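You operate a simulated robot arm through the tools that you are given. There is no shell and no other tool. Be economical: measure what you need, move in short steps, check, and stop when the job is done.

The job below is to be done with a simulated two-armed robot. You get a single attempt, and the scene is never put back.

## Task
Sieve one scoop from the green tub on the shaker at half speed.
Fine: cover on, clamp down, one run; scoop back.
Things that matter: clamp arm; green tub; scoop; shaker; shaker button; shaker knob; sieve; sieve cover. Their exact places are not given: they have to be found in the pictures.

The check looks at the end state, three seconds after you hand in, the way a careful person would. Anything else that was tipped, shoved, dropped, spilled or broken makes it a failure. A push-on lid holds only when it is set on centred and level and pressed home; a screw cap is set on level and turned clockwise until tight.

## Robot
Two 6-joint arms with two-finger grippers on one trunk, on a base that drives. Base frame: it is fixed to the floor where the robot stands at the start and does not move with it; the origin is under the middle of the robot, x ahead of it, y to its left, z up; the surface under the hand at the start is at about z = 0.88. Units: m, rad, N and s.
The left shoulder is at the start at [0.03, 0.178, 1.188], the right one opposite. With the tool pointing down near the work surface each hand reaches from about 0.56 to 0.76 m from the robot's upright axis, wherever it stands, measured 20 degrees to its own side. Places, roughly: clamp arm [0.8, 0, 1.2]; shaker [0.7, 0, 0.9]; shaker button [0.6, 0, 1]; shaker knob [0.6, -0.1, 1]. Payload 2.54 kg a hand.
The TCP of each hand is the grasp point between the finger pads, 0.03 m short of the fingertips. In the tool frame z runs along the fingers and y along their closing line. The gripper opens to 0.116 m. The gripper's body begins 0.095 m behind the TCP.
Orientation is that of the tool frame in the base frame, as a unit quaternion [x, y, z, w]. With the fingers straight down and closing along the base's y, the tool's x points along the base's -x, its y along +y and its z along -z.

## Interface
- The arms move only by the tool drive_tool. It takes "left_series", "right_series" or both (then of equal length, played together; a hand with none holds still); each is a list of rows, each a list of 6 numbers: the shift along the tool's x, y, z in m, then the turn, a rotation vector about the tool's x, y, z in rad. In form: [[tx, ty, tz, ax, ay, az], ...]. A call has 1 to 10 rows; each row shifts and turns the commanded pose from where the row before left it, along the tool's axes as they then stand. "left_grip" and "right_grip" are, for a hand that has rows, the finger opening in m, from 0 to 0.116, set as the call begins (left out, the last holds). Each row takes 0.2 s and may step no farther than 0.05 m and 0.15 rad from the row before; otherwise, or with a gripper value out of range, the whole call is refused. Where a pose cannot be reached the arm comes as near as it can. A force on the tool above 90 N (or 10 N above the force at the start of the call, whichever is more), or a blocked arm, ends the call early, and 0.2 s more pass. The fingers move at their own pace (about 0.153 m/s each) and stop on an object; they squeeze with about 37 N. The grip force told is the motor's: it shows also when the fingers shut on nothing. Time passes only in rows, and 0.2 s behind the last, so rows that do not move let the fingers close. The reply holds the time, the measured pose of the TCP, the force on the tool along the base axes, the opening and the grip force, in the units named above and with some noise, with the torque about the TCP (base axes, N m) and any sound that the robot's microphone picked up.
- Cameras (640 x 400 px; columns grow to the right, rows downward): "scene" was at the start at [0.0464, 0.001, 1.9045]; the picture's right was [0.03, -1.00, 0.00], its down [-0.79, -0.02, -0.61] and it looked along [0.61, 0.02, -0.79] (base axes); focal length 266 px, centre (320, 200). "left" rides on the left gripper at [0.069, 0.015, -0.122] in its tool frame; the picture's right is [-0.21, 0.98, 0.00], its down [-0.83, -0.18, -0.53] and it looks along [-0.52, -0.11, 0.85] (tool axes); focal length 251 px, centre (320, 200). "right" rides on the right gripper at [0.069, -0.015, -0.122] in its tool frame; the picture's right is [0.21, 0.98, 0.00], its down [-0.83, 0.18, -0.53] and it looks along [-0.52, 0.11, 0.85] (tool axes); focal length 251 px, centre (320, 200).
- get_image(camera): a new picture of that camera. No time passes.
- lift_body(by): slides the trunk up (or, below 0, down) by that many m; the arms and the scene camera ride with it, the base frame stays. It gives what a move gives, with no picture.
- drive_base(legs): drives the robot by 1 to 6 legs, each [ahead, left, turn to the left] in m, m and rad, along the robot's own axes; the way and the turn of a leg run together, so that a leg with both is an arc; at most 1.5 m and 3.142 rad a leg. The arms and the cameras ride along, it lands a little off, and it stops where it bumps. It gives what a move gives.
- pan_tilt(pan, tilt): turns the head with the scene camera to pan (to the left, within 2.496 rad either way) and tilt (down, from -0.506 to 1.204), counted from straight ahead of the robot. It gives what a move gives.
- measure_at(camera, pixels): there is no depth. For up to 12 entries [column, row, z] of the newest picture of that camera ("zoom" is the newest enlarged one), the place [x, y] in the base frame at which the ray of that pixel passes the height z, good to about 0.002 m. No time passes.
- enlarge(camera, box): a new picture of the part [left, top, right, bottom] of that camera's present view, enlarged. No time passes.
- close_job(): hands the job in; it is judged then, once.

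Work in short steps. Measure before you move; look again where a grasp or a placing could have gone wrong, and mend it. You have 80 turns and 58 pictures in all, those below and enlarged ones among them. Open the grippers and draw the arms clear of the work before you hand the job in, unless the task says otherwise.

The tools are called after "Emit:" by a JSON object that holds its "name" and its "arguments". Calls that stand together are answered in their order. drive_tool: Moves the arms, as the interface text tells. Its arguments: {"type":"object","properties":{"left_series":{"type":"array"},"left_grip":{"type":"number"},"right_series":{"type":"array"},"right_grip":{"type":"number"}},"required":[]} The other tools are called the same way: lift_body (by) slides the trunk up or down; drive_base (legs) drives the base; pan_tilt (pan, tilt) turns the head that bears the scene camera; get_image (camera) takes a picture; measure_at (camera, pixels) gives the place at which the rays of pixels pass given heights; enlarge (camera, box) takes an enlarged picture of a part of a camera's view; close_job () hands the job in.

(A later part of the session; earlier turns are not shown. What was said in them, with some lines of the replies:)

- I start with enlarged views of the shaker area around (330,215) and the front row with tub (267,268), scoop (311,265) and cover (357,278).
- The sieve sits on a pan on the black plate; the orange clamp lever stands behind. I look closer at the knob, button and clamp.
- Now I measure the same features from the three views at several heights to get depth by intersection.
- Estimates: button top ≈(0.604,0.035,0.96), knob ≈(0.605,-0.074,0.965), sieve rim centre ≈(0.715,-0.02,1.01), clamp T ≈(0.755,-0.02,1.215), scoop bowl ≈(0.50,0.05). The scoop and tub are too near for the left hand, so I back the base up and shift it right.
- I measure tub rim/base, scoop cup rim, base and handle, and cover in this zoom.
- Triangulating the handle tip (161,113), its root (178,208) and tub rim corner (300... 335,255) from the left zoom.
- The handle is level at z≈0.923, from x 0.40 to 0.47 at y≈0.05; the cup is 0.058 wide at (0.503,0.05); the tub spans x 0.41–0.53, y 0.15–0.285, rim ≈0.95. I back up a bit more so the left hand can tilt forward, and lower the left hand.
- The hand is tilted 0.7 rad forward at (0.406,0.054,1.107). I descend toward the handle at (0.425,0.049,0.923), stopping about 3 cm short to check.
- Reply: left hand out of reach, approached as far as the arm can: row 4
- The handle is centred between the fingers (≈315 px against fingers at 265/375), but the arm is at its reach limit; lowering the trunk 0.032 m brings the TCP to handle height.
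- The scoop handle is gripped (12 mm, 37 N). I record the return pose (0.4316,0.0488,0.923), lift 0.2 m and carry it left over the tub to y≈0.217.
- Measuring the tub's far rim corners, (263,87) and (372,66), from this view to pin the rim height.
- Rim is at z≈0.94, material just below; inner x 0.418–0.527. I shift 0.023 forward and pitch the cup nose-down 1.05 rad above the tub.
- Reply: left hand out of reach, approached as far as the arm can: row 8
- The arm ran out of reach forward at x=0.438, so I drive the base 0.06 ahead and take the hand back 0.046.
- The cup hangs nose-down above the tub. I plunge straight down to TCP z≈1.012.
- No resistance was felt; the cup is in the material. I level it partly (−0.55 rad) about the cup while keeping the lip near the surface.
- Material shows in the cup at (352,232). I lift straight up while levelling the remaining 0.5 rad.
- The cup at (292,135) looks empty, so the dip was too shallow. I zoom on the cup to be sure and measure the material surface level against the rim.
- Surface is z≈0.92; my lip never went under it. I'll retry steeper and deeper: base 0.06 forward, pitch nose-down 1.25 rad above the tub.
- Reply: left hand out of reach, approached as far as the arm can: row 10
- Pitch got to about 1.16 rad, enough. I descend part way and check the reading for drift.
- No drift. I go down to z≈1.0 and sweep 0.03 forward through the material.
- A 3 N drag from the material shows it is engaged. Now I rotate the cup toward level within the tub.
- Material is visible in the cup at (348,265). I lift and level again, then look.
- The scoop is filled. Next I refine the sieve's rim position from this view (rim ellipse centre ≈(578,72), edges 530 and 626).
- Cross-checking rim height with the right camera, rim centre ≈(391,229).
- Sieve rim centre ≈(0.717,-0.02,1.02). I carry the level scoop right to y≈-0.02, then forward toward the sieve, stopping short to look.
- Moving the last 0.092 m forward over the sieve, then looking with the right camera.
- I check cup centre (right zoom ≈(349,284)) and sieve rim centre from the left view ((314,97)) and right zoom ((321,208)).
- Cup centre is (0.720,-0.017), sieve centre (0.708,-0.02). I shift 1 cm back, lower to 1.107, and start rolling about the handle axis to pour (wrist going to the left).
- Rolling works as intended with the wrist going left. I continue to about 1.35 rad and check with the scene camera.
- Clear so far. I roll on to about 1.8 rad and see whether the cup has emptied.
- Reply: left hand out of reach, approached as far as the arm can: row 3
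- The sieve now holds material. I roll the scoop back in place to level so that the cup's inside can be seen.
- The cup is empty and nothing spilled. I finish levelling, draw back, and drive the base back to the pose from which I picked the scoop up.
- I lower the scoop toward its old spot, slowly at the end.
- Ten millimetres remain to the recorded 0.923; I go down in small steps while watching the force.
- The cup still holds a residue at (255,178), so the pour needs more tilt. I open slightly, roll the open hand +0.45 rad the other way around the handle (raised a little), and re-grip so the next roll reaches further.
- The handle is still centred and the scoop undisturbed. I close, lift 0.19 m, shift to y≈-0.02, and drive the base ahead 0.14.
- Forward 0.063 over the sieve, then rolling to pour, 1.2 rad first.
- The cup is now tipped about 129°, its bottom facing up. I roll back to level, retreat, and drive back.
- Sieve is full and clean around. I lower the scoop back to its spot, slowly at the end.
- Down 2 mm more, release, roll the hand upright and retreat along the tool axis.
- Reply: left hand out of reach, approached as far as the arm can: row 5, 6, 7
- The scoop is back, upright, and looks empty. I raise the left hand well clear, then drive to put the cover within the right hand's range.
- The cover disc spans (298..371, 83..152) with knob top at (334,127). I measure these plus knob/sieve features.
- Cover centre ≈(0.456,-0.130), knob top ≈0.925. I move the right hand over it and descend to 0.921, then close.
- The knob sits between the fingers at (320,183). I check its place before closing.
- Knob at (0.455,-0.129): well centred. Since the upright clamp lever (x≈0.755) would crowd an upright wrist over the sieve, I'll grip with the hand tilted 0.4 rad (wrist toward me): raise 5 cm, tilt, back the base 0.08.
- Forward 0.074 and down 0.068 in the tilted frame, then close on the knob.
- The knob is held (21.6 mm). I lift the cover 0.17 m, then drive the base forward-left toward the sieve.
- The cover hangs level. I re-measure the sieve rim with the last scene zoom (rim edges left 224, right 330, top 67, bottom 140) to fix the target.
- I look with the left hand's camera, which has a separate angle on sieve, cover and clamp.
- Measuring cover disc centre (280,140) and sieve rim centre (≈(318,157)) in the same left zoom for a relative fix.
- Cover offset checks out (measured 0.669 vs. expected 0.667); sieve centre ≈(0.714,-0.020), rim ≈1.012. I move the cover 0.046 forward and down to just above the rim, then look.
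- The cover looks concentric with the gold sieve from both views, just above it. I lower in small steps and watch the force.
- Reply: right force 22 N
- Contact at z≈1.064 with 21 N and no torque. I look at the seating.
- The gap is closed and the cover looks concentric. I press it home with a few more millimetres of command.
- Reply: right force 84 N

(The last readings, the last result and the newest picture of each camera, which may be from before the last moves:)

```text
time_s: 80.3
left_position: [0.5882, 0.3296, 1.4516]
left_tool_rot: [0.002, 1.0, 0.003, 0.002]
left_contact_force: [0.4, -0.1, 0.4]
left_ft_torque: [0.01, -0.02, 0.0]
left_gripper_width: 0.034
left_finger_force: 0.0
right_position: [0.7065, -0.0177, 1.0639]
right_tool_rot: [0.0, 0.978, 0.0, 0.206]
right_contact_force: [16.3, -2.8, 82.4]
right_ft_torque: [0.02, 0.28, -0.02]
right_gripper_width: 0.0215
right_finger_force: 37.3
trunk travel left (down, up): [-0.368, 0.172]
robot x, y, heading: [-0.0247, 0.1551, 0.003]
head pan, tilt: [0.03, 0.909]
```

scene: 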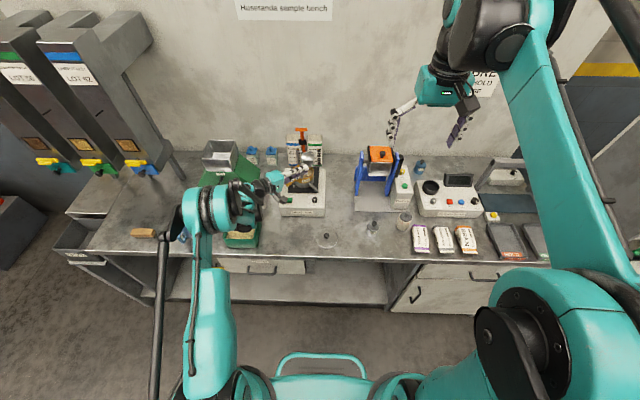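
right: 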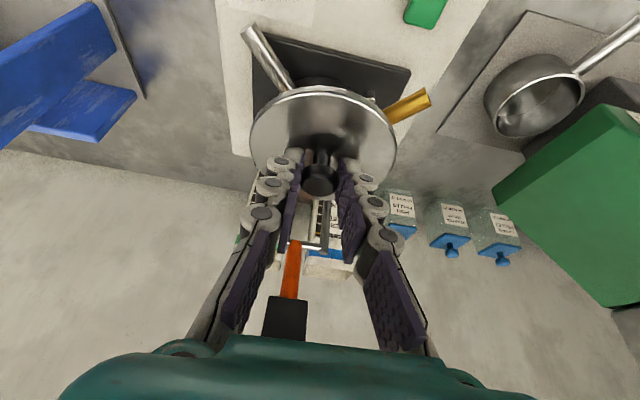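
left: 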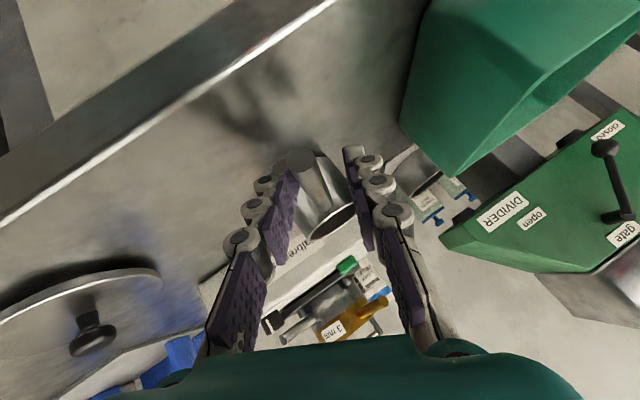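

82 N with no further travel: the cover is home. I relieve the force, release the knob, and withdraw up and back.

Emit:
{"name": "drive_tool", "arguments": {"right_series": [[-0.0028, 0, -0.0066, 0, 0, 0], [0, 0, 0, 0, 0, 0]]}}

Emit:
{"name": "drive_tool", "arguments": {"right_series": [[0, 0, 0, 0, 0, 0], [0, 0, 0, 0, 0, 0], [0, 0, -0.03, 0, 0, 0], [0, 0, -0.05, 0, 0, 0], [0.0184, 0, -0.0078, 0, 0, 0], [0.046, 0, -0.0195, 0, 0, 0], [0.046, 0, -0.0195, 0, 0, 0], [0, 0, 0, 0, 0, 0]], "right_grip": 0.05}}

Emit:
{"name": "get_image", "arguments": {"camera": "right"}}

```text
time_s: 80.9
left_position: [0.5945, 0.328, 1.4486]
left_tool_rot: [0.001, 1.0, 0.002, 0.001]
left_contact_force: [-0.1, -0.1, -0.9]
left_ft_torque: [-0.03, -0.02, -0.01]
left_gripper_width: 0.0339
left_finger_force: 0.0
right_position: [0.7068, -0.0184, 1.0644]
right_tool_rot: [0.0, 0.98, 0.001, 0.2]
right_contact_force: [5.2, -0.7, 19.6]
right_ft_torque: [-0.02, -1.0, -0.01]
right_gripper_width: 0.0215
right_finger_force: 36.9
trunk travel left (down, up): [-0.368, 0.172]
robot x, y, heading: [-0.0281, 0.16, -0.002]
head pan, tilt: [0.03, 0.909]
```

```text
time_s: 82.7
left_position: [0.5975, 0.3291, 1.4472]
left_tool_rot: [0.002, 1.0, 0.003, 0.0]
left_contact_force: [0.4, 0.8, 0.2]
left_ft_torque: [-0.01, 0.05, -0.01]
left_gripper_width: 0.0343
left_finger_force: 0.0
right_position: [0.5575, -0.0194, 1.1365]
right_tool_rot: [0.0, 0.98, 0.0, 0.198]
right_contact_force: [0.5, 0.1, -0.5]
right_ft_torque: [0.02, 0.04, 0.02]
right_gripper_width: 0.0499
right_finger_force: 0.1
trunk travel left (down, up): [-0.368, 0.172]
robot x, y, heading: [-0.0272, 0.1596, 0.004]
head pan, tilt: [0.03, 0.909]
```

```text
7 pictures are left
```

right: 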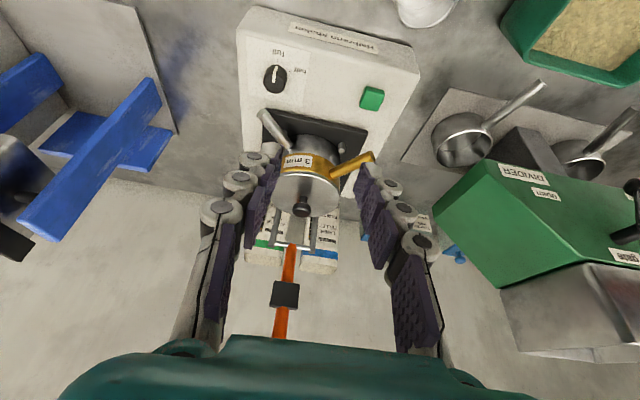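

The cover sits level on the sieve. With few pictures left, I measure many things from this one: dial knob (274,77), half tick (~(291,72)), button (372,97), clamp arm base (291,247) and pad (285,294).

Emit:
{"name": "measure_at", "arguments": {"camera": "right", "pixels": [[274, 77, 0.97], [274, 77, 0.96], [273, 64, 0.965], [291, 73, 0.952], [277, 60, 0.952], [372, 97, 0.96], [291, 247, 1.05], [291, 247, 1.1], [285, 294, 1.12], [285, 294, 1.16], [281, 335, 1.21], [262, 113, 1.0]]}}

```text
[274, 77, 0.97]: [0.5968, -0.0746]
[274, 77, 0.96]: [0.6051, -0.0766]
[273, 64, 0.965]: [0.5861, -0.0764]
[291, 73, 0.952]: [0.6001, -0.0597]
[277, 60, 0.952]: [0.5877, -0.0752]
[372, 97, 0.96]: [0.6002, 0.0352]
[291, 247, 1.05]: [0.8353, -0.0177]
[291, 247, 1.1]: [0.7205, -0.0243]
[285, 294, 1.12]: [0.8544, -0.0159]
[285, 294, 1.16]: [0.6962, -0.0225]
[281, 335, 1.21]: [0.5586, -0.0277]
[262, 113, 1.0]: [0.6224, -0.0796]
```

Clamp pivot ≈(0.792,-0.02,1.069), lever top ≈(0.755,1.215). First the dial: I take one enlarged view of it to measure the tick angles.

Emit:
{"name": "enlarge", "arguments": {"camera": "right", "box": [235, 35, 325, 115]}}

```text
5.00 times, centred on (280, 75) of right
```

zoom: 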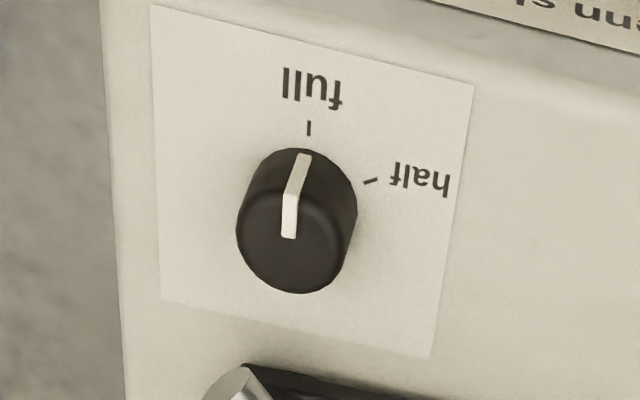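

Measuring tick ends (309,128), (371,181), knob base centre (≈(306,200)) and knob top centre (288,240).

Emit:
{"name": "measure_at", "arguments": {"camera": "zoom", "pixels": [[309, 121, 0.951], [309, 135, 0.951], [377, 179, 0.951], [365, 184, 0.951], [306, 200, 0.951], [289, 238, 0.971], [289, 238, 0.976], [305, 154, 0.951], [358, 195, 0.953], [248, 190, 0.953], [240, 372, 0.99]]}}

```text
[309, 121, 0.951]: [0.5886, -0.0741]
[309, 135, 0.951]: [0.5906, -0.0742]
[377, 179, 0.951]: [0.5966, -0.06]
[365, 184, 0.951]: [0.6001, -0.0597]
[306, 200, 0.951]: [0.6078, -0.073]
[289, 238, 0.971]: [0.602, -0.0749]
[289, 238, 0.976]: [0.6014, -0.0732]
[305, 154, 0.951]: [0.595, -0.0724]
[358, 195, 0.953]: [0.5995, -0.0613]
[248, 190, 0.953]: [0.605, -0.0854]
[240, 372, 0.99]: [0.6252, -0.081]
```

Equal-radius fit gives dial centre ≈(0.605,-0.0735), half tick about 60° clockwise from full. I bring the right hand upright over it, yawed 0.2 rad to stay clear of the pan handle, to z 1.03.

Emit:
{"name": "drive_tool", "arguments": {"right_series": [[0, 0, 0, 0, 0.134, 0], [0, 0, 0, 0, 0.133, 0], [0, 0, 0, 0, 0.133, 0], [-0.0238, -0.027, 0, 0, 0, 0], [-0.0238, -0.027, 0, 0, 0, 0], [0, 0, 0.04, 0, 0, -0.1], [0, 0, 0.04, 0, 0, -0.1], [0, 0, 0.02, 0, 0, 0], [0, 0, 0, 0, 0, 0]], "right_grip": 0.042}}

```text
time_s: 84.7
left_position: [0.5943, 0.3288, 1.4484]
left_tool_rot: [0.002, 1.0, 0.002, 0.001]
left_contact_force: [0.3, -0.6, -0.4]
left_ft_torque: [0.03, 0.03, -0.02]
left_gripper_width: 0.0342
left_finger_force: 0.0
right_position: [0.6036, -0.0718, 1.0384]
right_tool_rot: [-0.1, 0.995, 0.0, 0.0]
right_contact_force: [-0.4, 0.2, 0.0]
right_ft_torque: [0.01, -0.01, -0.01]
right_gripper_width: 0.0419
right_finger_force: 0.1
trunk travel left (down, up): [-0.368, 0.172]
robot x, y, heading: [-0.026, 0.1583, 0.002]
head pan, tilt: [0.03, 0.909]
```

Yaw is right. I descend to z≈0.987 with force check.

Emit:
{"name": "drive_tool", "arguments": {"right_series": [[0, -0.0015, 0.02, 0, 0, 0], [0, 0, 0.02, 0, 0, 0], [0, 0, 0.011, 0, 0, 0], [0, 0, 0, 0, 0, 0]]}}

Emit:
{"name": "enlarge", "arguments": {"camera": "right", "box": [250, 120, 390, 240]}}

```text
time_s: 85.7
left_position: [0.5938, 0.3285, 1.4485]
left_tool_rot: [0.002, 1.0, 0.002, 0.0]
left_contact_force: [0.0, 0.1, 0.1]
left_ft_torque: [-0.01, 0.0, 0.02]
left_gripper_width: 0.0339
left_finger_force: 0.0
right_position: [0.6039, -0.0741, 0.9864]
right_tool_rot: [-0.099, 0.995, 0.0, -0.001]
right_contact_force: [0.0, 0.0, -0.4]
right_ft_torque: [0.02, 0.0, 0.02]
right_gripper_width: 0.042
right_finger_force: 0.0
trunk travel left (down, up): [-0.368, 0.172]
robot x, y, heading: [-0.0264, 0.1601, -0.003]
head pan, tilt: [0.03, 0.909]
```

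```text
3.33 times, centred on (320, 180) of right
```

zoom: 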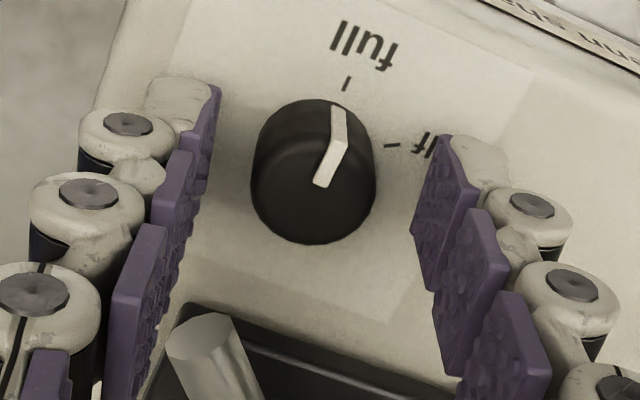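

The knob is between the fingers. I measure the ticks again from this close view for the turn angle.

Emit:
{"name": "measure_at", "arguments": {"camera": "zoom", "pixels": [[348, 77, 0.951], [344, 91, 0.951], [397, 146, 0.951], [384, 146, 0.951], [376, 150, 0.953], [252, 150, 0.953], [315, 205, 0.971], [322, 184, 0.972], [336, 108, 0.955]]}}

```text
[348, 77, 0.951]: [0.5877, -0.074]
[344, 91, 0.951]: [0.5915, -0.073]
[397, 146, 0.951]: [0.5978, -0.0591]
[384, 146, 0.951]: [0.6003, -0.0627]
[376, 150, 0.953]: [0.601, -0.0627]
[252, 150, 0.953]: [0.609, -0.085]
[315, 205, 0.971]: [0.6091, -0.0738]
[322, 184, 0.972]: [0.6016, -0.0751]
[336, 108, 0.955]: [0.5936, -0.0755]
```

Turn angle ≈60–63° clockwise. I close on the dial and turn +1.05 rad about the tool axis.

Emit:
{"name": "drive_tool", "arguments": {"right_series": [[0, 0, 0, 0, 0, 0], [0, 0, 0, 0, 0, 0], [0, 0, 0, 0, 0, 0.15], [0, 0, 0, 0, 0, 0.15], [0, 0, 0, 0, 0, 0.15], [0, 0, 0, 0, 0, 0.15], [0, 0, 0, 0, 0, 0.15], [0, 0, 0, 0, 0, 0.15], [0, 0, 0, 0, 0, 0.15], [0, 0, 0, 0, 0, 0]], "right_grip": 0.0}}

Emit:
{"name": "drive_tool", "arguments": {"right_series": [[0, 0, 0, 0, 0, 0], [0, 0, 0, 0, 0, 0]], "right_grip": 0.042}}

Emit:
{"name": "enlarge", "arguments": {"camera": "right", "box": [250, 120, 390, 240]}}

```text
time_s: 87.9
left_position: [0.595, 0.3288, 1.4481]
left_tool_rot: [0.002, 1.0, 0.003, 0.001]
left_contact_force: [-0.2, 0.4, 0.4]
left_ft_torque: [0.02, 0.0, -0.02]
left_gripper_width: 0.0341
left_finger_force: 0.0
right_position: [0.6042, -0.073, 0.9872]
right_tool_rot: [0.413, 0.911, 0.0, 0.001]
right_contact_force: [17.0, -3.6, 22.4]
right_ft_torque: [0.21, -0.42, 0.03]
right_gripper_width: 0.0226
right_finger_force: 45.2
trunk travel left (down, up): [-0.368, 0.172]
robot x, y, heading: [-0.0242, 0.159, 0.001]
head pan, tilt: [0.03, 0.909]
```

```text
time_s: 88.5
left_position: [0.5935, 0.3283, 1.4486]
left_tool_rot: [0.001, 1.0, 0.003, 0.0]
left_contact_force: [-0.2, -0.4, -0.6]
left_ft_torque: [0.03, -0.03, -0.03]
left_gripper_width: 0.034
left_finger_force: 0.1
right_position: [0.6031, -0.0738, 0.9861]
right_tool_rot: [0.413, 0.911, 0.0, 0.0]
right_contact_force: [0.2, 0.1, 0.3]
right_ft_torque: [0.0, -0.02, 0.01]
right_gripper_width: 0.042
right_finger_force: 0.0
trunk travel left (down, up): [-0.368, 0.172]
robot x, y, heading: [-0.0247, 0.1589, -0.002]
head pan, tilt: [0.03, 0.909]
```

```text
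3.33 times, centred on (320, 180) of right
```

zoom: 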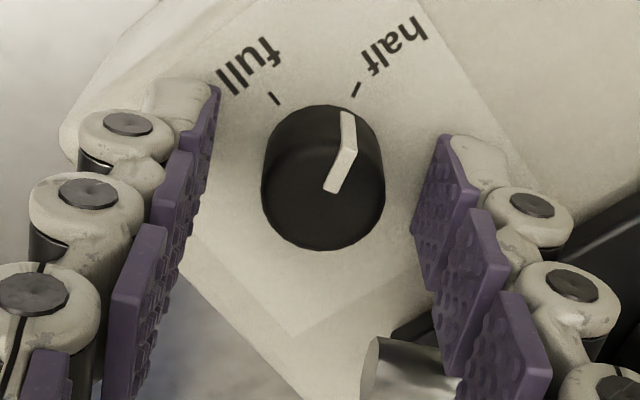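

Pointer now aims close to "half". I measure pointer and tick directions to verify.

Emit:
{"name": "measure_at", "arguments": {"camera": "zoom", "pixels": [[332, 190, 0.972], [349, 150, 0.972], [347, 114, 0.953], [359, 83, 0.951], [352, 96, 0.951], [274, 98, 0.951], [262, 150, 0.955], [384, 160, 0.955]]}}

```text
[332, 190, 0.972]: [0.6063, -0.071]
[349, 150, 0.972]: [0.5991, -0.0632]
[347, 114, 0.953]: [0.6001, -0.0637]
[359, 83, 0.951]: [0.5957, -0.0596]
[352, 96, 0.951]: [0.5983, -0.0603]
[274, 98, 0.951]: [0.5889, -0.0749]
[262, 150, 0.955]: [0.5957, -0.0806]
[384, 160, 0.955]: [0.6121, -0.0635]
```

Pointer ≈63° vs tick ≈60°: set to half. I raise the right hand to 1.29, undo the yaw, close the fingers, and drive the base a little forward for the clamp lever.

Emit:
{"name": "drive_tool", "arguments": {"right_series": [[0, 0, -0.043, 0, 0, 0], [0, 0, -0.043, 0, 0, 0], [0, 0, -0.043, 0, 0, -0.14], [0, 0, -0.045, 0, 0, -0.142], [0, 0, -0.045, 0, 0, -0.142], [0, 0, -0.045, 0, 0, -0.142], [0, 0, -0.045, 0, 0, -0.142], [0, 0, 0, 0, 0, -0.142], [0, 0, 0, 0, 0, 0]]}}

Emit:
{"name": "drive_base", "arguments": {"legs": [[0.09, 0, 0]]}}

Emit:
{"name": "drive_tool", "arguments": {"right_series": [[-0.01, 0.018, 0, 0, 0, 0], [-0.01, 0.018, 0, 0, 0, 0], [-0.01, 0.018, 0, 0, 0, 0], [0, 0, 0, 0, 0, 0]], "right_grip": 0.0}}

Emit:
{"name": "get_image", "arguments": {"camera": "right"}}

```text
time_s: 90.5
left_position: [0.5942, 0.3284, 1.4484]
left_tool_rot: [0.002, 1.0, 0.002, 0.001]
left_contact_force: [0.7, 0.2, 0.5]
left_ft_torque: [0.0, -0.03, 0.03]
left_gripper_width: 0.0339
left_finger_force: 0.0
right_position: [0.6042, -0.0738, 1.2966]
right_tool_rot: [0.0, 1.0, 0.0, -0.001]
right_contact_force: [-0.3, 0.4, -0.8]
right_ft_torque: [0.01, -0.02, 0.03]
right_gripper_width: 0.0419
right_finger_force: 0.1
trunk travel left (down, up): [-0.368, 0.172]
robot x, y, heading: [-0.0283, 0.1602, 0.0]
head pan, tilt: [0.03, 0.909]
```

```text
time_s: 91.6
left_position: [0.6844, 0.3279, 1.4479]
left_tool_rot: [0.002, 1.0, 0.002, 0.001]
left_contact_force: [-0.5, -0.5, -0.8]
left_ft_torque: [0.01, 0.03, 0.03]
left_gripper_width: 0.0341
left_finger_force: 0.0
right_position: [0.6944, -0.0752, 1.2951]
right_tool_rot: [0.0, 1.0, 0.0, 0.0]
right_contact_force: [0.5, -0.4, -0.5]
right_ft_torque: [0.01, 0.07, 0.0]
right_gripper_width: 0.0422
right_finger_force: 0.0
trunk travel left (down, up): [-0.368, 0.172]
robot x, y, heading: [0.0616, 0.1644, 0.002]
head pan, tilt: [0.03, 0.909]
```

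```text
time_s: 92.6
left_position: [0.6829, 0.327, 1.4484]
left_tool_rot: [0.002, 1.0, 0.002, 0.001]
left_contact_force: [-1.2, 0.2, 0.2]
left_ft_torque: [0.03, -0.02, -0.03]
left_gripper_width: 0.0342
left_finger_force: 0.1
right_position: [0.7236, -0.0209, 1.2959]
right_tool_rot: [-0.001, 1.0, 0.001, 0.0]
right_contact_force: [-0.1, 0.4, -0.1]
right_ft_torque: [0.02, -0.02, 0.01]
right_gripper_width: 0.0
right_finger_force: 28.7
trunk travel left (down, up): [-0.368, 0.172]
robot x, y, heading: [0.0622, 0.1643, 0.001]
head pan, tilt: [0.03, 0.909]
```

```text
3 pictures are left
```

right: 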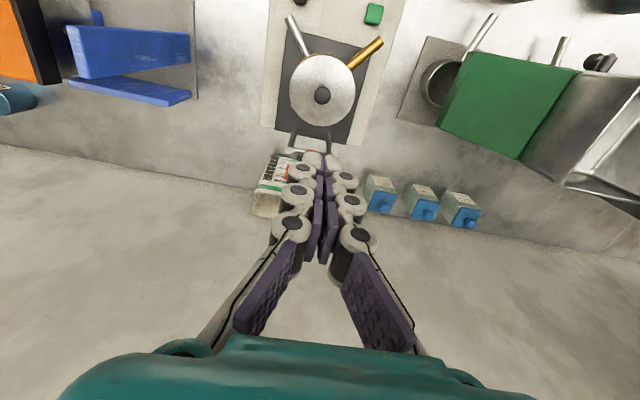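

The lever is hidden behind the fingers, but the clamp posts' tops show at (294,132) and (328,136). I check the pivot and cover knob places.

Emit:
{"name": "measure_at", "arguments": {"camera": "right", "pixels": [[294, 132, 1.069], [328, 136, 1.069], [321, 96, 1.065], [356, 84, 1.02], [289, 90, 1.02], [374, 13, 0.96], [310, 153, 1.1], [310, 153, 1.069]]}}

```text
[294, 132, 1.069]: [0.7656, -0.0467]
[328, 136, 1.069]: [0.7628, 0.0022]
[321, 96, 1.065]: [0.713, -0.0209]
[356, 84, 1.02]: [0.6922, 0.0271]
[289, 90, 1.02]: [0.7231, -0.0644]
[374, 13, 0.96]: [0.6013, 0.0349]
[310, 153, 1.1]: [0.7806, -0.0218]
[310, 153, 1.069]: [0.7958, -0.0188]
```

Pivot confirmed near x 0.795, cover knob at (0.713,-0.021). I move the closed fingers behind the lever (x 0.793) above it, then descend to z 1.217.

Emit:
{"name": "drive_tool", "arguments": {"right_series": [[-0.035, 0.0005, 0, 0, 0, 0], [-0.035, 0, 0, 0, 0, 0], [0, 0, 0.03, 0, 0, 0], [0, 0, 0.03, 0, 0, 0], [0, 0, 0.019, 0, 0, 0], [0, 0, 0, 0, 0, 0]]}}

```text
time_s: 94.0
left_position: [0.6844, 0.3283, 1.4486]
left_tool_rot: [0.002, 1.0, 0.003, 0.001]
left_contact_force: [0.0, 0.3, -0.9]
left_ft_torque: [0.02, 0.0, -0.03]
left_gripper_width: 0.0339
left_finger_force: 0.1
right_position: [0.7926, -0.0189, 1.2183]
right_tool_rot: [0.0, 1.0, -0.001, 0.0]
right_contact_force: [0.5, -0.3, 0.2]
right_ft_torque: [0.0, 0.0, 0.01]
right_gripper_width: 0.0001
right_finger_force: 28.0
trunk travel left (down, up): [-0.368, 0.172]
robot x, y, heading: [0.0657, 0.1572, -0.0]
head pan, tilt: [0.03, 0.909]
```

No contact on the way down. I pull toward me along the lever's arc.

Emit:
{"name": "drive_tool", "arguments": {"right_series": [[0.012, -0.001, 0.001, 0, 0, 0], [0.02, 0, 0.007, 0, 0, 0], [0.02, 0, 0.009, 0, 0, 0], [0, 0, 0, 0, 0, 0]]}}

```text
time_s: 95.0
left_position: [0.6849, 0.3293, 1.4479]
left_tool_rot: [0.003, 1.0, 0.002, 0.0]
left_contact_force: [0.7, 0.4, 0.3]
left_ft_torque: [0.0, 0.0, 0.02]
left_gripper_width: 0.034
left_finger_force: 0.0
right_position: [0.7419, -0.0216, 1.1999]
right_tool_rot: [-0.001, 1.0, 0.0, 0.0]
right_contact_force: [-0.2, -0.3, -0.2]
right_ft_torque: [0.02, -0.01, -0.02]
right_gripper_width: 0.0001
right_finger_force: 28.2
trunk travel left (down, up): [-0.368, 0.172]
robot x, y, heading: [0.0619, 0.1603, 0.002]
head pan, tilt: [0.03, 0.909]
```

No resistance, the lever is swinging freely with the fingers. I continue down the arc.

Emit:
{"name": "drive_tool", "arguments": {"right_series": [[0.028, 0, 0.021, 0, 0, 0], [0.019, 0, 0.03, 0, 0, 0], [0.006, 0, 0.018, 0, 0, 0], [0.003, 0, 0.012, 0, 0, 0], [0, 0, 0, 0, 0, 0]]}}

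```text
time_s: 96.2
left_position: [0.6849, 0.3274, 1.4482]
left_tool_rot: [0.003, 1.0, 0.003, 0.0]
left_contact_force: [0.1, 0.5, 0.4]
left_ft_torque: [0.02, 0.03, 0.04]
left_gripper_width: 0.034
left_finger_force: 0.1
right_position: [0.6855, -0.0208, 1.1169]
right_tool_rot: [0.0, 1.0, 0.0, 0.0]
right_contact_force: [-0.5, 0.0, -0.4]
right_ft_torque: [0.03, -0.02, -0.02]
right_gripper_width: 0.0001
right_finger_force: 28.7
trunk travel left (down, up): [-0.368, 0.172]
robot x, y, heading: [0.0647, 0.1599, 0.0]
head pan, tilt: [0.03, 0.909]
```

Still free; I keep pressing down in small steps until the pad meets the cover knob.

Emit:
{"name": "drive_tool", "arguments": {"right_series": [[0, 0, 0.005, 0, 0, 0], [0, 0, 0.005, 0, 0, 0], [0, 0, 0.004, 0, 0, 0], [0, 0, 0, 0, 0, 0]]}}

Emit:
{"name": "enlarge", "arguments": {"camera": "left", "box": [60, 20, 260, 220]}}

```text
time_s: 97.2
left_position: [0.6841, 0.3288, 1.4477]
left_tool_rot: [0.002, 1.0, 0.002, 0.001]
left_contact_force: [-0.3, -0.3, -0.3]
left_ft_torque: [0.0, -0.04, 0.02]
left_gripper_width: 0.0341
left_finger_force: 0.1
right_position: [0.6849, -0.0212, 1.104]
right_tool_rot: [-0.001, 1.0, 0.0, 0.0]
right_contact_force: [0.2, 0.7, -0.3]
right_ft_torque: [0.04, 0.02, 0.01]
right_gripper_width: 0.0
right_finger_force: 28.7
trunk travel left (down, up): [-0.368, 0.172]
robot x, y, heading: [0.0632, 0.1561, -0.004]
head pan, tilt: [0.03, 0.909]
```

```text
2.00 times, centred on (160, 120) of left
```

zoom: 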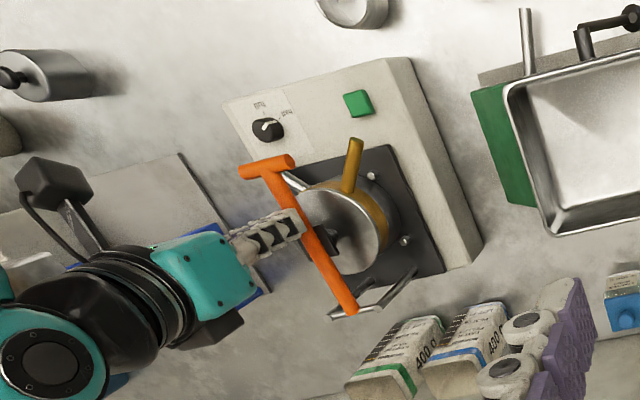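

The lever is nearly horizontal with its pad just above the cover knob. I press on until force appears.

Emit:
{"name": "drive_tool", "arguments": {"right_series": [[0, 0, 0.004, 0, 0, 0], [0, 0, 0.004, 0, 0, 0], [0, 0, 0.003, 0, 0, 0], [0, 0, 0, 0, 0, 0]]}}

```text
time_s: 98.0
left_position: [0.6792, 0.3288, 1.4507]
left_tool_rot: [0.001, 1.0, 0.002, 0.002]
left_contact_force: [0.8, 0.0, -0.4]
left_ft_torque: [0.01, 0.03, 0.01]
left_gripper_width: 0.0338
left_finger_force: 0.0
right_position: [0.6852, -0.0214, 1.1003]
right_tool_rot: [0.0, 1.0, -0.002, 0.005]
right_contact_force: [-0.2, 0.9, 55.4]
right_ft_torque: [0.05, 0.13, -0.04]
right_gripper_width: 0.006
right_finger_force: 28.3
trunk travel left (down, up): [-0.368, 0.172]
robot x, y, heading: [0.0662, 0.1612, -0.002]
head pan, tilt: [0.03, 0.909]
stopped in row 4 (right hand): the force on the tool passed its limit at 94 N (the readings are from after the stop); the commanded pose is now the measured one
```

94 N at z 1.10: the clamp is pressed down hard. I lift off and check that it stays down.

Emit:
{"name": "drive_tool", "arguments": {"right_series": [[0, 0, -0.01, 0, 0, 0], [0, 0, -0.04, 0, 0, 0], [0, 0, -0.04, 0, 0, 0], [0.04, 0, -0.02, 0, 0, 0], [0.05, 0, 0, 0, 0, 0], [0.04, 0, 0, 0, 0, 0], [0, 0, 0, 0, 0, 0]]}}

Emit:
{"name": "get_image", "arguments": {"camera": "right"}}

```text
time_s: 99.6
left_position: [0.685, 0.3277, 1.4485]
left_tool_rot: [0.002, 1.0, 0.003, 0.0]
left_contact_force: [0.1, -0.2, -0.3]
left_ft_torque: [0.02, 0.01, 0.04]
left_gripper_width: 0.0342
left_finger_force: 0.1
right_position: [0.5588, -0.0211, 1.2044]
right_tool_rot: [0.001, 1.0, 0.0, 0.003]
right_contact_force: [0.0, -0.1, -0.3]
right_ft_torque: [0.01, 0.02, -0.01]
right_gripper_width: 0.0001
right_finger_force: 28.9
trunk travel left (down, up): [-0.368, 0.172]
robot x, y, heading: [0.065, 0.1605, -0.002]
head pan, tilt: [0.03, 0.909]
```

```text
1 pictures are left
```

right: 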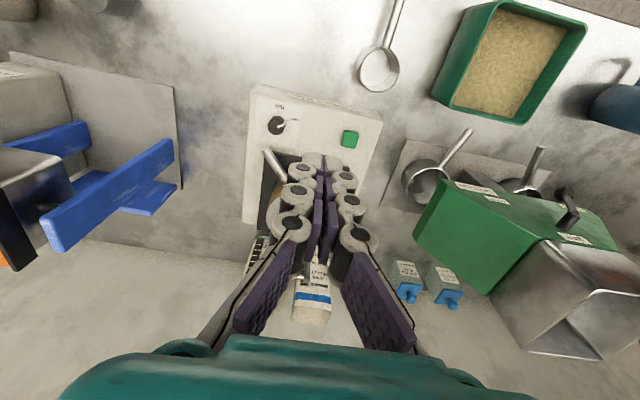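

The lever does not show upright against the bag at (313,290), so it stayed down. Next the button at (0.602,0.035): I back the base 0.08 and bring the closed fingertips above it.

Emit:
{"name": "drive_base", "arguments": {"legs": [[-0.08, 0, 0]]}}

Emit:
{"name": "drive_tool", "arguments": {"right_series": [[-0.03, 0.02, 0, 0, 0, 0], [-0.03, 0.02, 0, 0, 0, 0], [-0.03, 0.016, 0, 0, 0, 0], [-0.03, 0, 0.04, 0, 0, 0], [0, 0, 0.05, 0, 0, 0], [0, 0, 0.05, 0, 0, 0], [0, 0, 0.03, 0, 0, 0], [0, 0, 0, 0, 0, 0]]}}

```text
time_s: 100.7
left_position: [0.6045, 0.3284, 1.4492]
left_tool_rot: [0.002, 1.0, 0.003, 0.0]
left_contact_force: [-0.9, 0.1, 0.7]
left_ft_torque: [-0.01, -0.05, -0.02]
left_gripper_width: 0.0339
left_finger_force: 0.1
right_position: [0.4789, -0.02, 1.2047]
right_tool_rot: [0.0, 1.0, -0.001, 0.004]
right_contact_force: [-0.1, 0.1, 0.1]
right_ft_torque: [0.04, -0.03, -0.03]
right_gripper_width: 0.0
right_finger_force: 28.3
trunk travel left (down, up): [-0.368, 0.172]
robot x, y, heading: [-0.0125, 0.1589, 0.001]
head pan, tilt: [0.03, 0.909]
```

```text
time_s: 102.5
left_position: [0.6032, 0.3269, 1.4491]
left_tool_rot: [0.001, 1.0, 0.003, 0.001]
left_contact_force: [-0.4, 0.0, 0.8]
left_ft_torque: [-0.01, -0.02, 0.03]
left_gripper_width: 0.034
left_finger_force: 0.1
right_position: [0.5988, 0.0365, 1.0366]
right_tool_rot: [0.0, 1.0, -0.001, 0.004]
right_contact_force: [-1.0, 0.3, -0.7]
right_ft_torque: [0.0, -0.02, -0.01]
right_gripper_width: 0.0
right_finger_force: 28.1
trunk travel left (down, up): [-0.368, 0.172]
robot x, y, heading: [-0.0154, 0.1595, -0.001]
head pan, tilt: [0.03, 0.909]
```

Tips at z≈1.007 over the button. I go down in small steps, watching for force and sound, aiming for a single press.

Emit:
{"name": "drive_tool", "arguments": {"right_series": [[-0.003, -0.001, 0.025, 0, 0, 0], [0, 0, 0.01, 0, 0, 0], [0, 0, 0.005, 0, 0, 0], [0, 0, 0, 0, 0, 0]]}}

```text
time_s: 103.5
left_position: [0.6046, 0.3282, 1.4476]
left_tool_rot: [0.001, 1.0, 0.002, 0.001]
left_contact_force: [-0.4, 0.4, -0.4]
left_ft_torque: [-0.03, -0.01, -0.02]
left_gripper_width: 0.0338
left_finger_force: 0.1
right_position: [0.6023, 0.035, 0.9951]
right_tool_rot: [0.0, 1.0, -0.001, 0.003]
right_contact_force: [0.5, -0.4, 0.0]
right_ft_torque: [0.05, -0.02, 0.01]
right_gripper_width: 0.0001
right_finger_force: 28.7
trunk travel left (down, up): [-0.368, 0.172]
robot x, y, heading: [-0.0132, 0.1586, 0.004]
head pan, tilt: [0.03, 0.909]
```

Tips at 0.965 without contact; I continue in 2.5 mm steps.

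Emit:
{"name": "drive_tool", "arguments": {"right_series": [[0, 0, 0.0025, 0, 0, 0], [0, 0, 0.0025, 0, 0, 0], [0, 0, 0.0025, 0, 0, 0], [0, 0, 0, 0, 0, 0]]}}

```text
time_s: 104.5
left_position: [0.6049, 0.3269, 1.4478]
left_tool_rot: [0.002, 1.0, 0.003, 0.001]
left_contact_force: [-0.2, 0.9, -0.3]
left_ft_torque: [-0.01, 0.0, -0.03]
left_gripper_width: 0.0342
left_finger_force: 0.0
right_position: [0.6037, 0.0337, 0.9879]
right_tool_rot: [0.0, 1.0, -0.001, 0.003]
right_contact_force: [-0.9, -0.5, 1.3]
right_ft_torque: [-0.01, 0.02, -0.03]
right_gripper_width: 0.0061
right_finger_force: 28.4
trunk travel left (down, up): [-0.368, 0.172]
robot x, y, heading: [-0.0152, 0.16, 0.001]
head pan, tilt: [0.03, 0.909]
```

Contact is just beginning (1.3 N). Two more small steps.

Emit:
{"name": "drive_tool", "arguments": {"right_series": [[0, 0, 0.002, 0, 0, 0], [0, 0, 0.002, 0, 0, 0], [0, 0, 0, 0, 0, 0]]}}

```text
time_s: 105.3
left_position: [0.6042, 0.3282, 1.4488]
left_tool_rot: [0.001, 1.0, 0.003, 0.001]
left_contact_force: [0.0, -0.5, 1.4]
left_ft_torque: [0.0, -0.01, -0.01]
left_gripper_width: 0.0345
left_finger_force: 0.1
right_position: [0.6037, 0.0348, 0.9846]
right_tool_rot: [0.0, 1.0, -0.001, 0.004]
right_contact_force: [1.8, -1.9, 7.5]
right_ft_torque: [-0.05, -0.03, 0.03]
right_gripper_width: 0.0061
right_finger_force: 28.5
trunk travel left (down, up): [-0.368, 0.172]
robot x, y, heading: [-0.0161, 0.1599, -0.002]
head pan, tilt: [0.03, 0.909]
heard: click
5 turns are left
```

A click was heard: the run has started. I lift off straight up, draw back clear and open both grippers, and wait while listening.

Emit:
{"name": "drive_tool", "arguments": {"right_series": [[0, 0, -0.01, 0, 0, 0], [0, 0, -0.04, 0, 0, 0], [0, 0, -0.05, 0, 0, 0], [0, 0, -0.05, 0, 0, 0], [0.03, 0, -0.04, 0, 0, 0], [0.04, 0, -0.03, 0, 0, 0], [0.04, 0, -0.03, 0, 0, 0], [0.03, -0.03, -0.04, 0, 0, 0], [0, -0.04, -0.03, 0, 0, 0], [0, -0.04, 0, 0, 0, 0]]}}

Emit:
{"name": "drive_tool", "arguments": {"right_series": [[0, 0, 0, 0, 0, 0], [0, 0, 0, 0, 0, 0], [0, 0, 0, 0, 0, 0], [0, 0, 0, 0, 0, 0], [0, 0, 0, 0, 0, 0], [0, 0, 0, 0, 0, 0], [0, 0, 0, 0, 0, 0], [0, 0, 0, 0, 0, 0], [0, 0, 0, 0, 0, 0], [0, 0, 0, 0, 0, 0]], "right_grip": 0.1}}

Emit:
{"name": "drive_tool", "arguments": {"right_series": [[0, 0, 0, 0, 0, 0], [0, 0, 0, 0, 0, 0], [0, 0, 0, 0, 0, 0], [0, 0, 0, 0, 0, 0], [0, 0, 0, 0, 0, 0], [0, 0, 0, 0, 0, 0], [0, 0, 0, 0, 0, 0], [0, 0, 0, 0, 0, 0], [0, 0, 0, 0, 0, 0], [0, 0, 0, 0, 0, 0]]}}

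Emit:
{"name": "drive_tool", "arguments": {"right_series": [[0, 0, 0, 0, 0, 0], [0, 0, 0, 0, 0, 0], [0, 0, 0, 0, 0, 0], [0, 0, 0, 0, 0, 0], [0, 0, 0, 0, 0, 0], [0, 0, 0, 0, 0, 0], [0, 0, 0, 0, 0, 0], [0, 0, 0, 0, 0, 0], [0, 0, 0, 0, 0, 0], [0, 0, 0, 0, 0, 0]]}}

```text
refused: row 8 steps farther than a row can; nothing moved
```

```text
time_s: 107.5
left_position: [0.6043, 0.3284, 1.4477]
left_tool_rot: [0.002, 1.0, 0.002, 0.0]
left_contact_force: [0.2, 0.5, -0.6]
left_ft_torque: [0.03, 0.0, -0.01]
left_gripper_width: 0.034
left_finger_force: 0.1
right_position: [0.6031, 0.0353, 0.9838]
right_tool_rot: [0.0, 1.0, -0.002, 0.004]
right_contact_force: [-0.2, -0.4, -1.4]
right_ft_torque: [0.01, 0.0, 0.01]
right_gripper_width: 0.1003
right_finger_force: 0.0
trunk travel left (down, up): [-0.368, 0.172]
robot x, y, heading: [-0.0184, 0.1612, 0.0]
head pan, tilt: [0.03, 0.909]
```

```text
time_s: 109.7
left_position: [0.605, 0.3278, 1.4491]
left_tool_rot: [0.002, 1.0, 0.002, 0.001]
left_contact_force: [-0.3, 0.6, 0.2]
left_ft_torque: [-0.02, 0.01, -0.02]
left_gripper_width: 0.0338
left_finger_force: 0.1
right_position: [0.6035, 0.0345, 0.9845]
right_tool_rot: [0.001, 1.0, 0.0, 0.004]
right_contact_force: [0.1, 0.3, 0.2]
right_ft_torque: [-0.02, 0.03, 0.01]
right_gripper_width: 0.0999
right_finger_force: 0.1
trunk travel left (down, up): [-0.368, 0.172]
robot x, y, heading: [-0.0166, 0.1578, -0.001]
head pan, tilt: [0.03, 0.909]
```

```text
time_s: 111.9
left_position: [0.605, 0.3278, 1.4477]
left_tool_rot: [0.001, 1.0, 0.002, 0.0]
left_contact_force: [0.1, 0.2, -0.5]
left_ft_torque: [0.01, -0.02, -0.01]
left_gripper_width: 0.0338
left_finger_force: 0.1
right_position: [0.6028, 0.0351, 0.9843]
right_tool_rot: [0.0, 1.0, 0.0, 0.004]
right_contact_force: [-0.3, -0.2, -0.8]
right_ft_torque: [0.02, 0.03, -0.01]
right_gripper_width: 0.0999
right_finger_force: 0.1
trunk travel left (down, up): [-0.368, 0.172]
robot x, y, heading: [-0.0154, 0.1637, 0.0]
head pan, tilt: [0.03, 0.909]
4 turns are left
```

The withdrawal row was too long and was refused, though the fingers only opened in place without contact. I now lift straight up, draw back, wait, and take the last picture.

Emit:
{"name": "drive_tool", "arguments": {"right_series": [[0, 0, -0.01, 0, 0, 0], [0, 0, -0.04, 0, 0, 0], [0, 0, -0.045, 0, 0, 0], [0, 0, -0.045, 0, 0, 0], [0.02, 0, -0.04, 0, 0, 0], [0.03, 0, -0.03, 0, 0, 0], [0.03, 0, -0.03, 0, 0, 0], [0.03, -0.03, -0.02, 0, 0, 0], [0.02, -0.04, 0, 0, 0, 0], [0, -0.045, 0, 0, 0, 0]]}}

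Emit:
{"name": "drive_tool", "arguments": {"right_series": [[0, -0.045, 0, 0, 0, 0], [0, -0.045, 0, 0, 0, 0], [0, -0.045, 0, 0, 0, 0], [0, 0, 0, 0, 0, 0], [0, 0, 0, 0, 0, 0], [0, 0, 0, 0, 0, 0], [0, 0, 0, 0, 0, 0], [0, 0, 0, 0, 0, 0], [0, 0, 0, 0, 0, 0], [0, 0, 0, 0, 0, 0]]}}

Emit:
{"name": "enlarge", "arguments": {"camera": "scene", "box": [290, 130, 420, 270]}}

```text
time_s: 114.1
left_position: [0.6052, 0.3262, 1.4478]
left_tool_rot: [0.003, 1.0, 0.003, 0.0]
left_contact_force: [0.3, 0.0, 0.0]
left_ft_torque: [0.02, 0.05, 0.02]
left_gripper_width: 0.0341
left_finger_force: 0.1
right_position: [0.4736, -0.0813, 1.2419]
right_tool_rot: [-0.001, 1.0, -0.001, 0.003]
right_contact_force: [-0.4, -1.4, -0.5]
right_ft_torque: [0.03, -0.01, 0.01]
right_gripper_width: 0.0999
right_finger_force: 0.0
trunk travel left (down, up): [-0.368, 0.172]
robot x, y, heading: [-0.0162, 0.1629, 0.001]
head pan, tilt: [0.03, 0.909]
```

```text
time_s: 116.3
left_position: [0.6034, 0.3277, 1.4472]
left_tool_rot: [0.002, 1.0, 0.003, 0.002]
left_contact_force: [0.8, -0.7, 0.5]
left_ft_torque: [0.0, 0.02, 0.02]
left_gripper_width: 0.0341
left_finger_force: 0.2
right_position: [0.4723, -0.2156, 1.2429]
right_tool_rot: [0.0, 1.0, -0.001, 0.003]
right_contact_force: [0.3, -0.1, -0.4]
right_ft_torque: [0.01, 0.01, -0.01]
right_gripper_width: 0.0999
right_finger_force: 0.1
trunk travel left (down, up): [-0.368, 0.172]
robot x, y, heading: [-0.0202, 0.1578, -0.0]
head pan, tilt: [0.03, 0.909]
```

```text
2.86 times, centred on (355, 200) of scene
3 turns are left
```

zoom: 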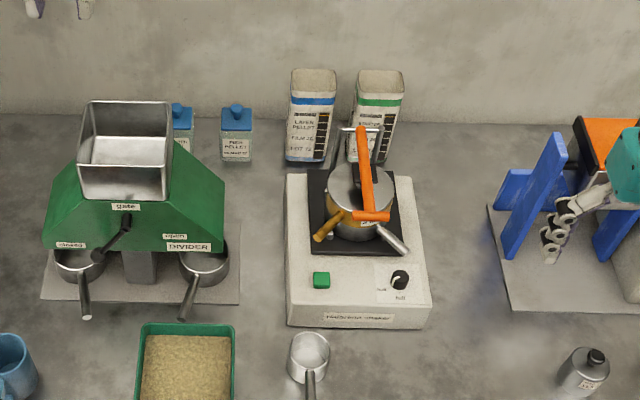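

Clamp is down across the cover, dial at half, scoop back, bench clean. I wait longer with both grippers open so the run can finish, listening.

Emit:
{"name": "drive_tool", "arguments": {"left_series": [[0, 0, 0, 0, 0, 0], [0, 0, 0, 0, 0, 0], [0, 0, 0, 0, 0, 0], [0, 0, 0, 0, 0, 0], [0, 0, 0, 0, 0, 0], [0, 0, 0, 0, 0, 0], [0, 0, 0, 0, 0, 0], [0, 0, 0, 0, 0, 0], [0, 0, 0, 0, 0, 0], [0, 0, 0, 0, 0, 0]], "left_grip": 0.1}}

Emit:
{"name": "drive_tool", "arguments": {"left_series": [[0, 0, 0, 0, 0, 0], [0, 0, 0, 0, 0, 0], [0, 0, 0, 0, 0, 0], [0, 0, 0, 0, 0, 0], [0, 0, 0, 0, 0, 0], [0, 0, 0, 0, 0, 0], [0, 0, 0, 0, 0, 0], [0, 0, 0, 0, 0, 0], [0, 0, 0, 0, 0, 0], [0, 0, 0, 0, 0, 0]]}}

Emit:
{"name": "drive_tool", "arguments": {"left_series": [[0, 0, 0, 0, 0, 0], [0, 0, 0, 0, 0, 0], [0, 0, 0, 0, 0, 0], [0, 0, 0, 0, 0, 0], [0, 0, 0, 0, 0, 0], [0, 0, 0, 0, 0, 0], [0, 0, 0, 0, 0, 0], [0, 0, 0, 0, 0, 0], [0, 0, 0, 0, 0, 0], [0, 0, 0, 0, 0, 0]]}}

Emit:
{"name": "drive_tool", "arguments": {"left_series": [[0, 0, 0, 0, 0, 0], [0, 0, 0, 0, 0, 0], [0, 0, 0, 0, 0, 0], [0, 0, 0, 0, 0, 0], [0, 0, 0, 0, 0, 0], [0, 0, 0, 0, 0, 0], [0, 0, 0, 0, 0, 0], [0, 0, 0, 0, 0, 0], [0, 0, 0, 0, 0, 0], [0, 0, 0, 0, 0, 0]]}}

Emit:
{"name": "drive_tool", "arguments": {"left_series": [[0, 0, 0, 0, 0, 0], [0, 0, 0, 0, 0, 0], [0, 0, 0, 0, 0, 0], [0, 0, 0, 0, 0, 0], [0, 0, 0, 0, 0, 0], [0, 0, 0, 0, 0, 0], [0, 0, 0, 0, 0, 0], [0, 0, 0, 0, 0, 0], [0, 0, 0, 0, 0, 0], [0, 0, 0, 0, 0, 0]]}}

Emit:
{"name": "drive_tool", "arguments": {"left_series": [[0, 0, 0, 0, 0, 0], [0, 0, 0, 0, 0, 0], [0, 0, 0, 0, 0, 0], [0, 0, 0, 0, 0, 0], [0, 0, 0, 0, 0, 0], [0, 0, 0, 0, 0, 0], [0, 0, 0, 0, 0, 0], [0, 0, 0, 0, 0, 0], [0, 0, 0, 0, 0, 0], [0, 0, 0, 0, 0, 0]]}}

Emit:
{"name": "drive_tool", "arguments": {"left_series": [[0, 0, 0, 0, 0, 0], [0, 0, 0, 0, 0, 0], [0, 0, 0, 0, 0, 0], [0, 0, 0, 0, 0, 0], [0, 0, 0, 0, 0, 0], [0, 0, 0, 0, 0, 0], [0, 0, 0, 0, 0, 0], [0, 0, 0, 0, 0, 0], [0, 0, 0, 0, 0, 0], [0, 0, 0, 0, 0, 0]]}}

Emit:
{"name": "drive_tool", "arguments": {"left_series": [[0, 0, 0, 0, 0, 0], [0, 0, 0, 0, 0, 0], [0, 0, 0, 0, 0, 0], [0, 0, 0, 0, 0, 0], [0, 0, 0, 0, 0, 0], [0, 0, 0, 0, 0, 0], [0, 0, 0, 0, 0, 0], [0, 0, 0, 0, 0, 0], [0, 0, 0, 0, 0, 0], [0, 0, 0, 0, 0, 0]]}}

```text
time_s: 118.5
left_position: [0.6038, 0.3268, 1.4496]
left_tool_rot: [0.002, 1.0, 0.003, 0.001]
left_contact_force: [0.1, 0.3, -0.4]
left_ft_torque: [0.04, 0.01, -0.01]
left_gripper_width: 0.1001
left_finger_force: 0.0
right_position: [0.472, -0.2155, 1.2433]
right_tool_rot: [0.0, 1.0, -0.001, 0.003]
right_contact_force: [0.5, 1.2, 0.4]
right_ft_torque: [-0.03, -0.04, 0.02]
right_gripper_width: 0.1
right_finger_force: 0.1
trunk travel left (down, up): [-0.368, 0.172]
robot x, y, heading: [-0.0144, 0.1621, -0.0]
head pan, tilt: [0.03, 0.909]
```

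```text
time_s: 120.7
left_position: [0.6049, 0.3298, 1.448]
left_tool_rot: [0.002, 1.0, 0.003, 0.002]
left_contact_force: [0.6, 0.0, -0.3]
left_ft_torque: [-0.02, 0.02, 0.01]
left_gripper_width: 0.1
left_finger_force: 0.0
right_position: [0.4716, -0.2157, 1.2441]
right_tool_rot: [0.0, 1.0, 0.0, 0.004]
right_contact_force: [0.1, 0.3, 0.2]
right_ft_torque: [0.02, 0.0, 0.02]
right_gripper_width: 0.0999
right_finger_force: 0.0
trunk travel left (down, up): [-0.368, 0.172]
robot x, y, heading: [-0.0163, 0.1609, -0.003]
head pan, tilt: [0.03, 0.909]
```

```text
time_s: 122.9
left_position: [0.6044, 0.3277, 1.448]
left_tool_rot: [0.001, 1.0, 0.002, 0.002]
left_contact_force: [0.6, -0.2, -0.3]
left_ft_torque: [-0.01, -0.03, 0.0]
left_gripper_width: 0.0998
left_finger_force: 0.0
right_position: [0.4722, -0.2153, 1.243]
right_tool_rot: [0.0, 1.0, -0.001, 0.003]
right_contact_force: [-0.1, -0.6, 0.1]
right_ft_torque: [0.02, -0.01, 0.01]
right_gripper_width: 0.1001
right_finger_force: 0.1
trunk travel left (down, up): [-0.368, 0.172]
robot x, y, heading: [-0.0212, 0.1641, 0.003]
head pan, tilt: [0.03, 0.909]
```

```text
time_s: 125.1
left_position: [0.6047, 0.3287, 1.4481]
left_tool_rot: [0.001, 1.0, 0.003, 0.001]
left_contact_force: [1.2, -0.2, -0.3]
left_ft_torque: [0.0, 0.0, 0.0]
left_gripper_width: 0.1
left_finger_force: 0.1
right_position: [0.4717, -0.2168, 1.2433]
right_tool_rot: [0.0, 1.0, 0.0, 0.003]
right_contact_force: [0.6, -0.3, -0.8]
right_ft_torque: [0.0, 0.01, -0.01]
right_gripper_width: 0.1
right_finger_force: 0.1
trunk travel left (down, up): [-0.368, 0.172]
robot x, y, heading: [-0.0176, 0.1573, -0.001]
head pan, tilt: [0.03, 0.909]
```

```text
time_s: 127.3
left_position: [0.6053, 0.3275, 1.4475]
left_tool_rot: [0.001, 1.0, 0.002, 0.001]
left_contact_force: [0.2, 0.0, -0.5]
left_ft_torque: [0.0, -0.02, 0.01]
left_gripper_width: 0.1001
left_finger_force: 0.0
right_position: [0.4715, -0.2163, 1.243]
right_tool_rot: [0.0, 1.0, -0.001, 0.004]
right_contact_force: [-0.4, -0.6, 0.5]
right_ft_torque: [-0.04, 0.03, -0.01]
right_gripper_width: 0.1001
right_finger_force: 0.1
trunk travel left (down, up): [-0.368, 0.172]
robot x, y, heading: [-0.0148, 0.1604, 0.002]
head pan, tilt: [0.03, 0.909]
```

```text
time_s: 129.5
left_position: [0.6048, 0.3274, 1.4474]
left_tool_rot: [0.002, 1.0, 0.002, 0.001]
left_contact_force: [0.4, 0.8, 0.2]
left_ft_torque: [0.0, 0.0, -0.02]
left_gripper_width: 0.0997
left_finger_force: 0.1
right_position: [0.4714, -0.2164, 1.2437]
right_tool_rot: [0.0, 1.0, -0.001, 0.003]
right_contact_force: [-1.0, -0.1, 0.0]
right_ft_torque: [0.0, 0.0, 0.02]
right_gripper_width: 0.1
right_finger_force: 0.1
trunk travel left (down, up): [-0.368, 0.172]
robot x, y, heading: [-0.0155, 0.1621, 0.003]
head pan, tilt: [0.03, 0.909]
```

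```text
time_s: 131.7
left_position: [0.6032, 0.3281, 1.4481]
left_tool_rot: [0.002, 1.0, 0.002, 0.0]
left_contact_force: [-0.5, 0.6, -0.3]
left_ft_torque: [-0.03, 0.0, -0.03]
left_gripper_width: 0.1001
left_finger_force: 0.2
right_position: [0.4718, -0.2157, 1.2432]
right_tool_rot: [0.0, 1.0, 0.0, 0.004]
right_contact_force: [0.2, 0.0, 0.3]
right_ft_torque: [0.02, 0.03, 0.0]
right_gripper_width: 0.1001
right_finger_force: 0.1
trunk travel left (down, up): [-0.368, 0.172]
robot x, y, heading: [-0.0159, 0.1619, -0.002]
head pan, tilt: [0.03, 0.909]
```

```text
time_s: 133.9
left_position: [0.6043, 0.3267, 1.4482]
left_tool_rot: [0.002, 1.0, 0.003, 0.001]
left_contact_force: [-0.3, 1.2, 0.6]
left_ft_torque: [0.0, -0.03, -0.01]
left_gripper_width: 0.0999
left_finger_force: 0.0
right_position: [0.4728, -0.2149, 1.2435]
right_tool_rot: [-0.001, 1.0, -0.001, 0.004]
right_contact_force: [0.4, 0.0, 0.1]
right_ft_torque: [0.03, 0.01, 0.02]
right_gripper_width: 0.0999
right_finger_force: 0.1
trunk travel left (down, up): [-0.368, 0.172]
robot x, y, heading: [-0.0174, 0.1618, -0.002]
head pan, tilt: [0.03, 0.909]
2 turns are left
```

The button clicked once, nearly 29 s have passed since, the arms are clear and both grippers are open. I hand the job in.

Emit:
{"name": "close_job", "arguments": {}}

```text
The job is handed in.
```

I handed the job in, but I could not confirm that the shaker ran. The button clicked once; after that I heard no motor and no end-of-run signal in the 29 s before handing in, and I had no pictures left to check.

- **Scoop:** One scoop from the green tub went into the sieve. The first pour left a little in the cup, so I poured again from the same scoop. It is back where it stood, upright, and looks empty.
- **Cover:** It is on, level, and was pressed with about 82 N until it moved no further.
- **Clamp:** It is down across the cover and stayed down after I let go.
- **Knob:** It points at "half", within about 4° of the mark.
- **Rest of the bench:** I saw no spills and nothing else moved. Both grippers are open and the arms are clear.
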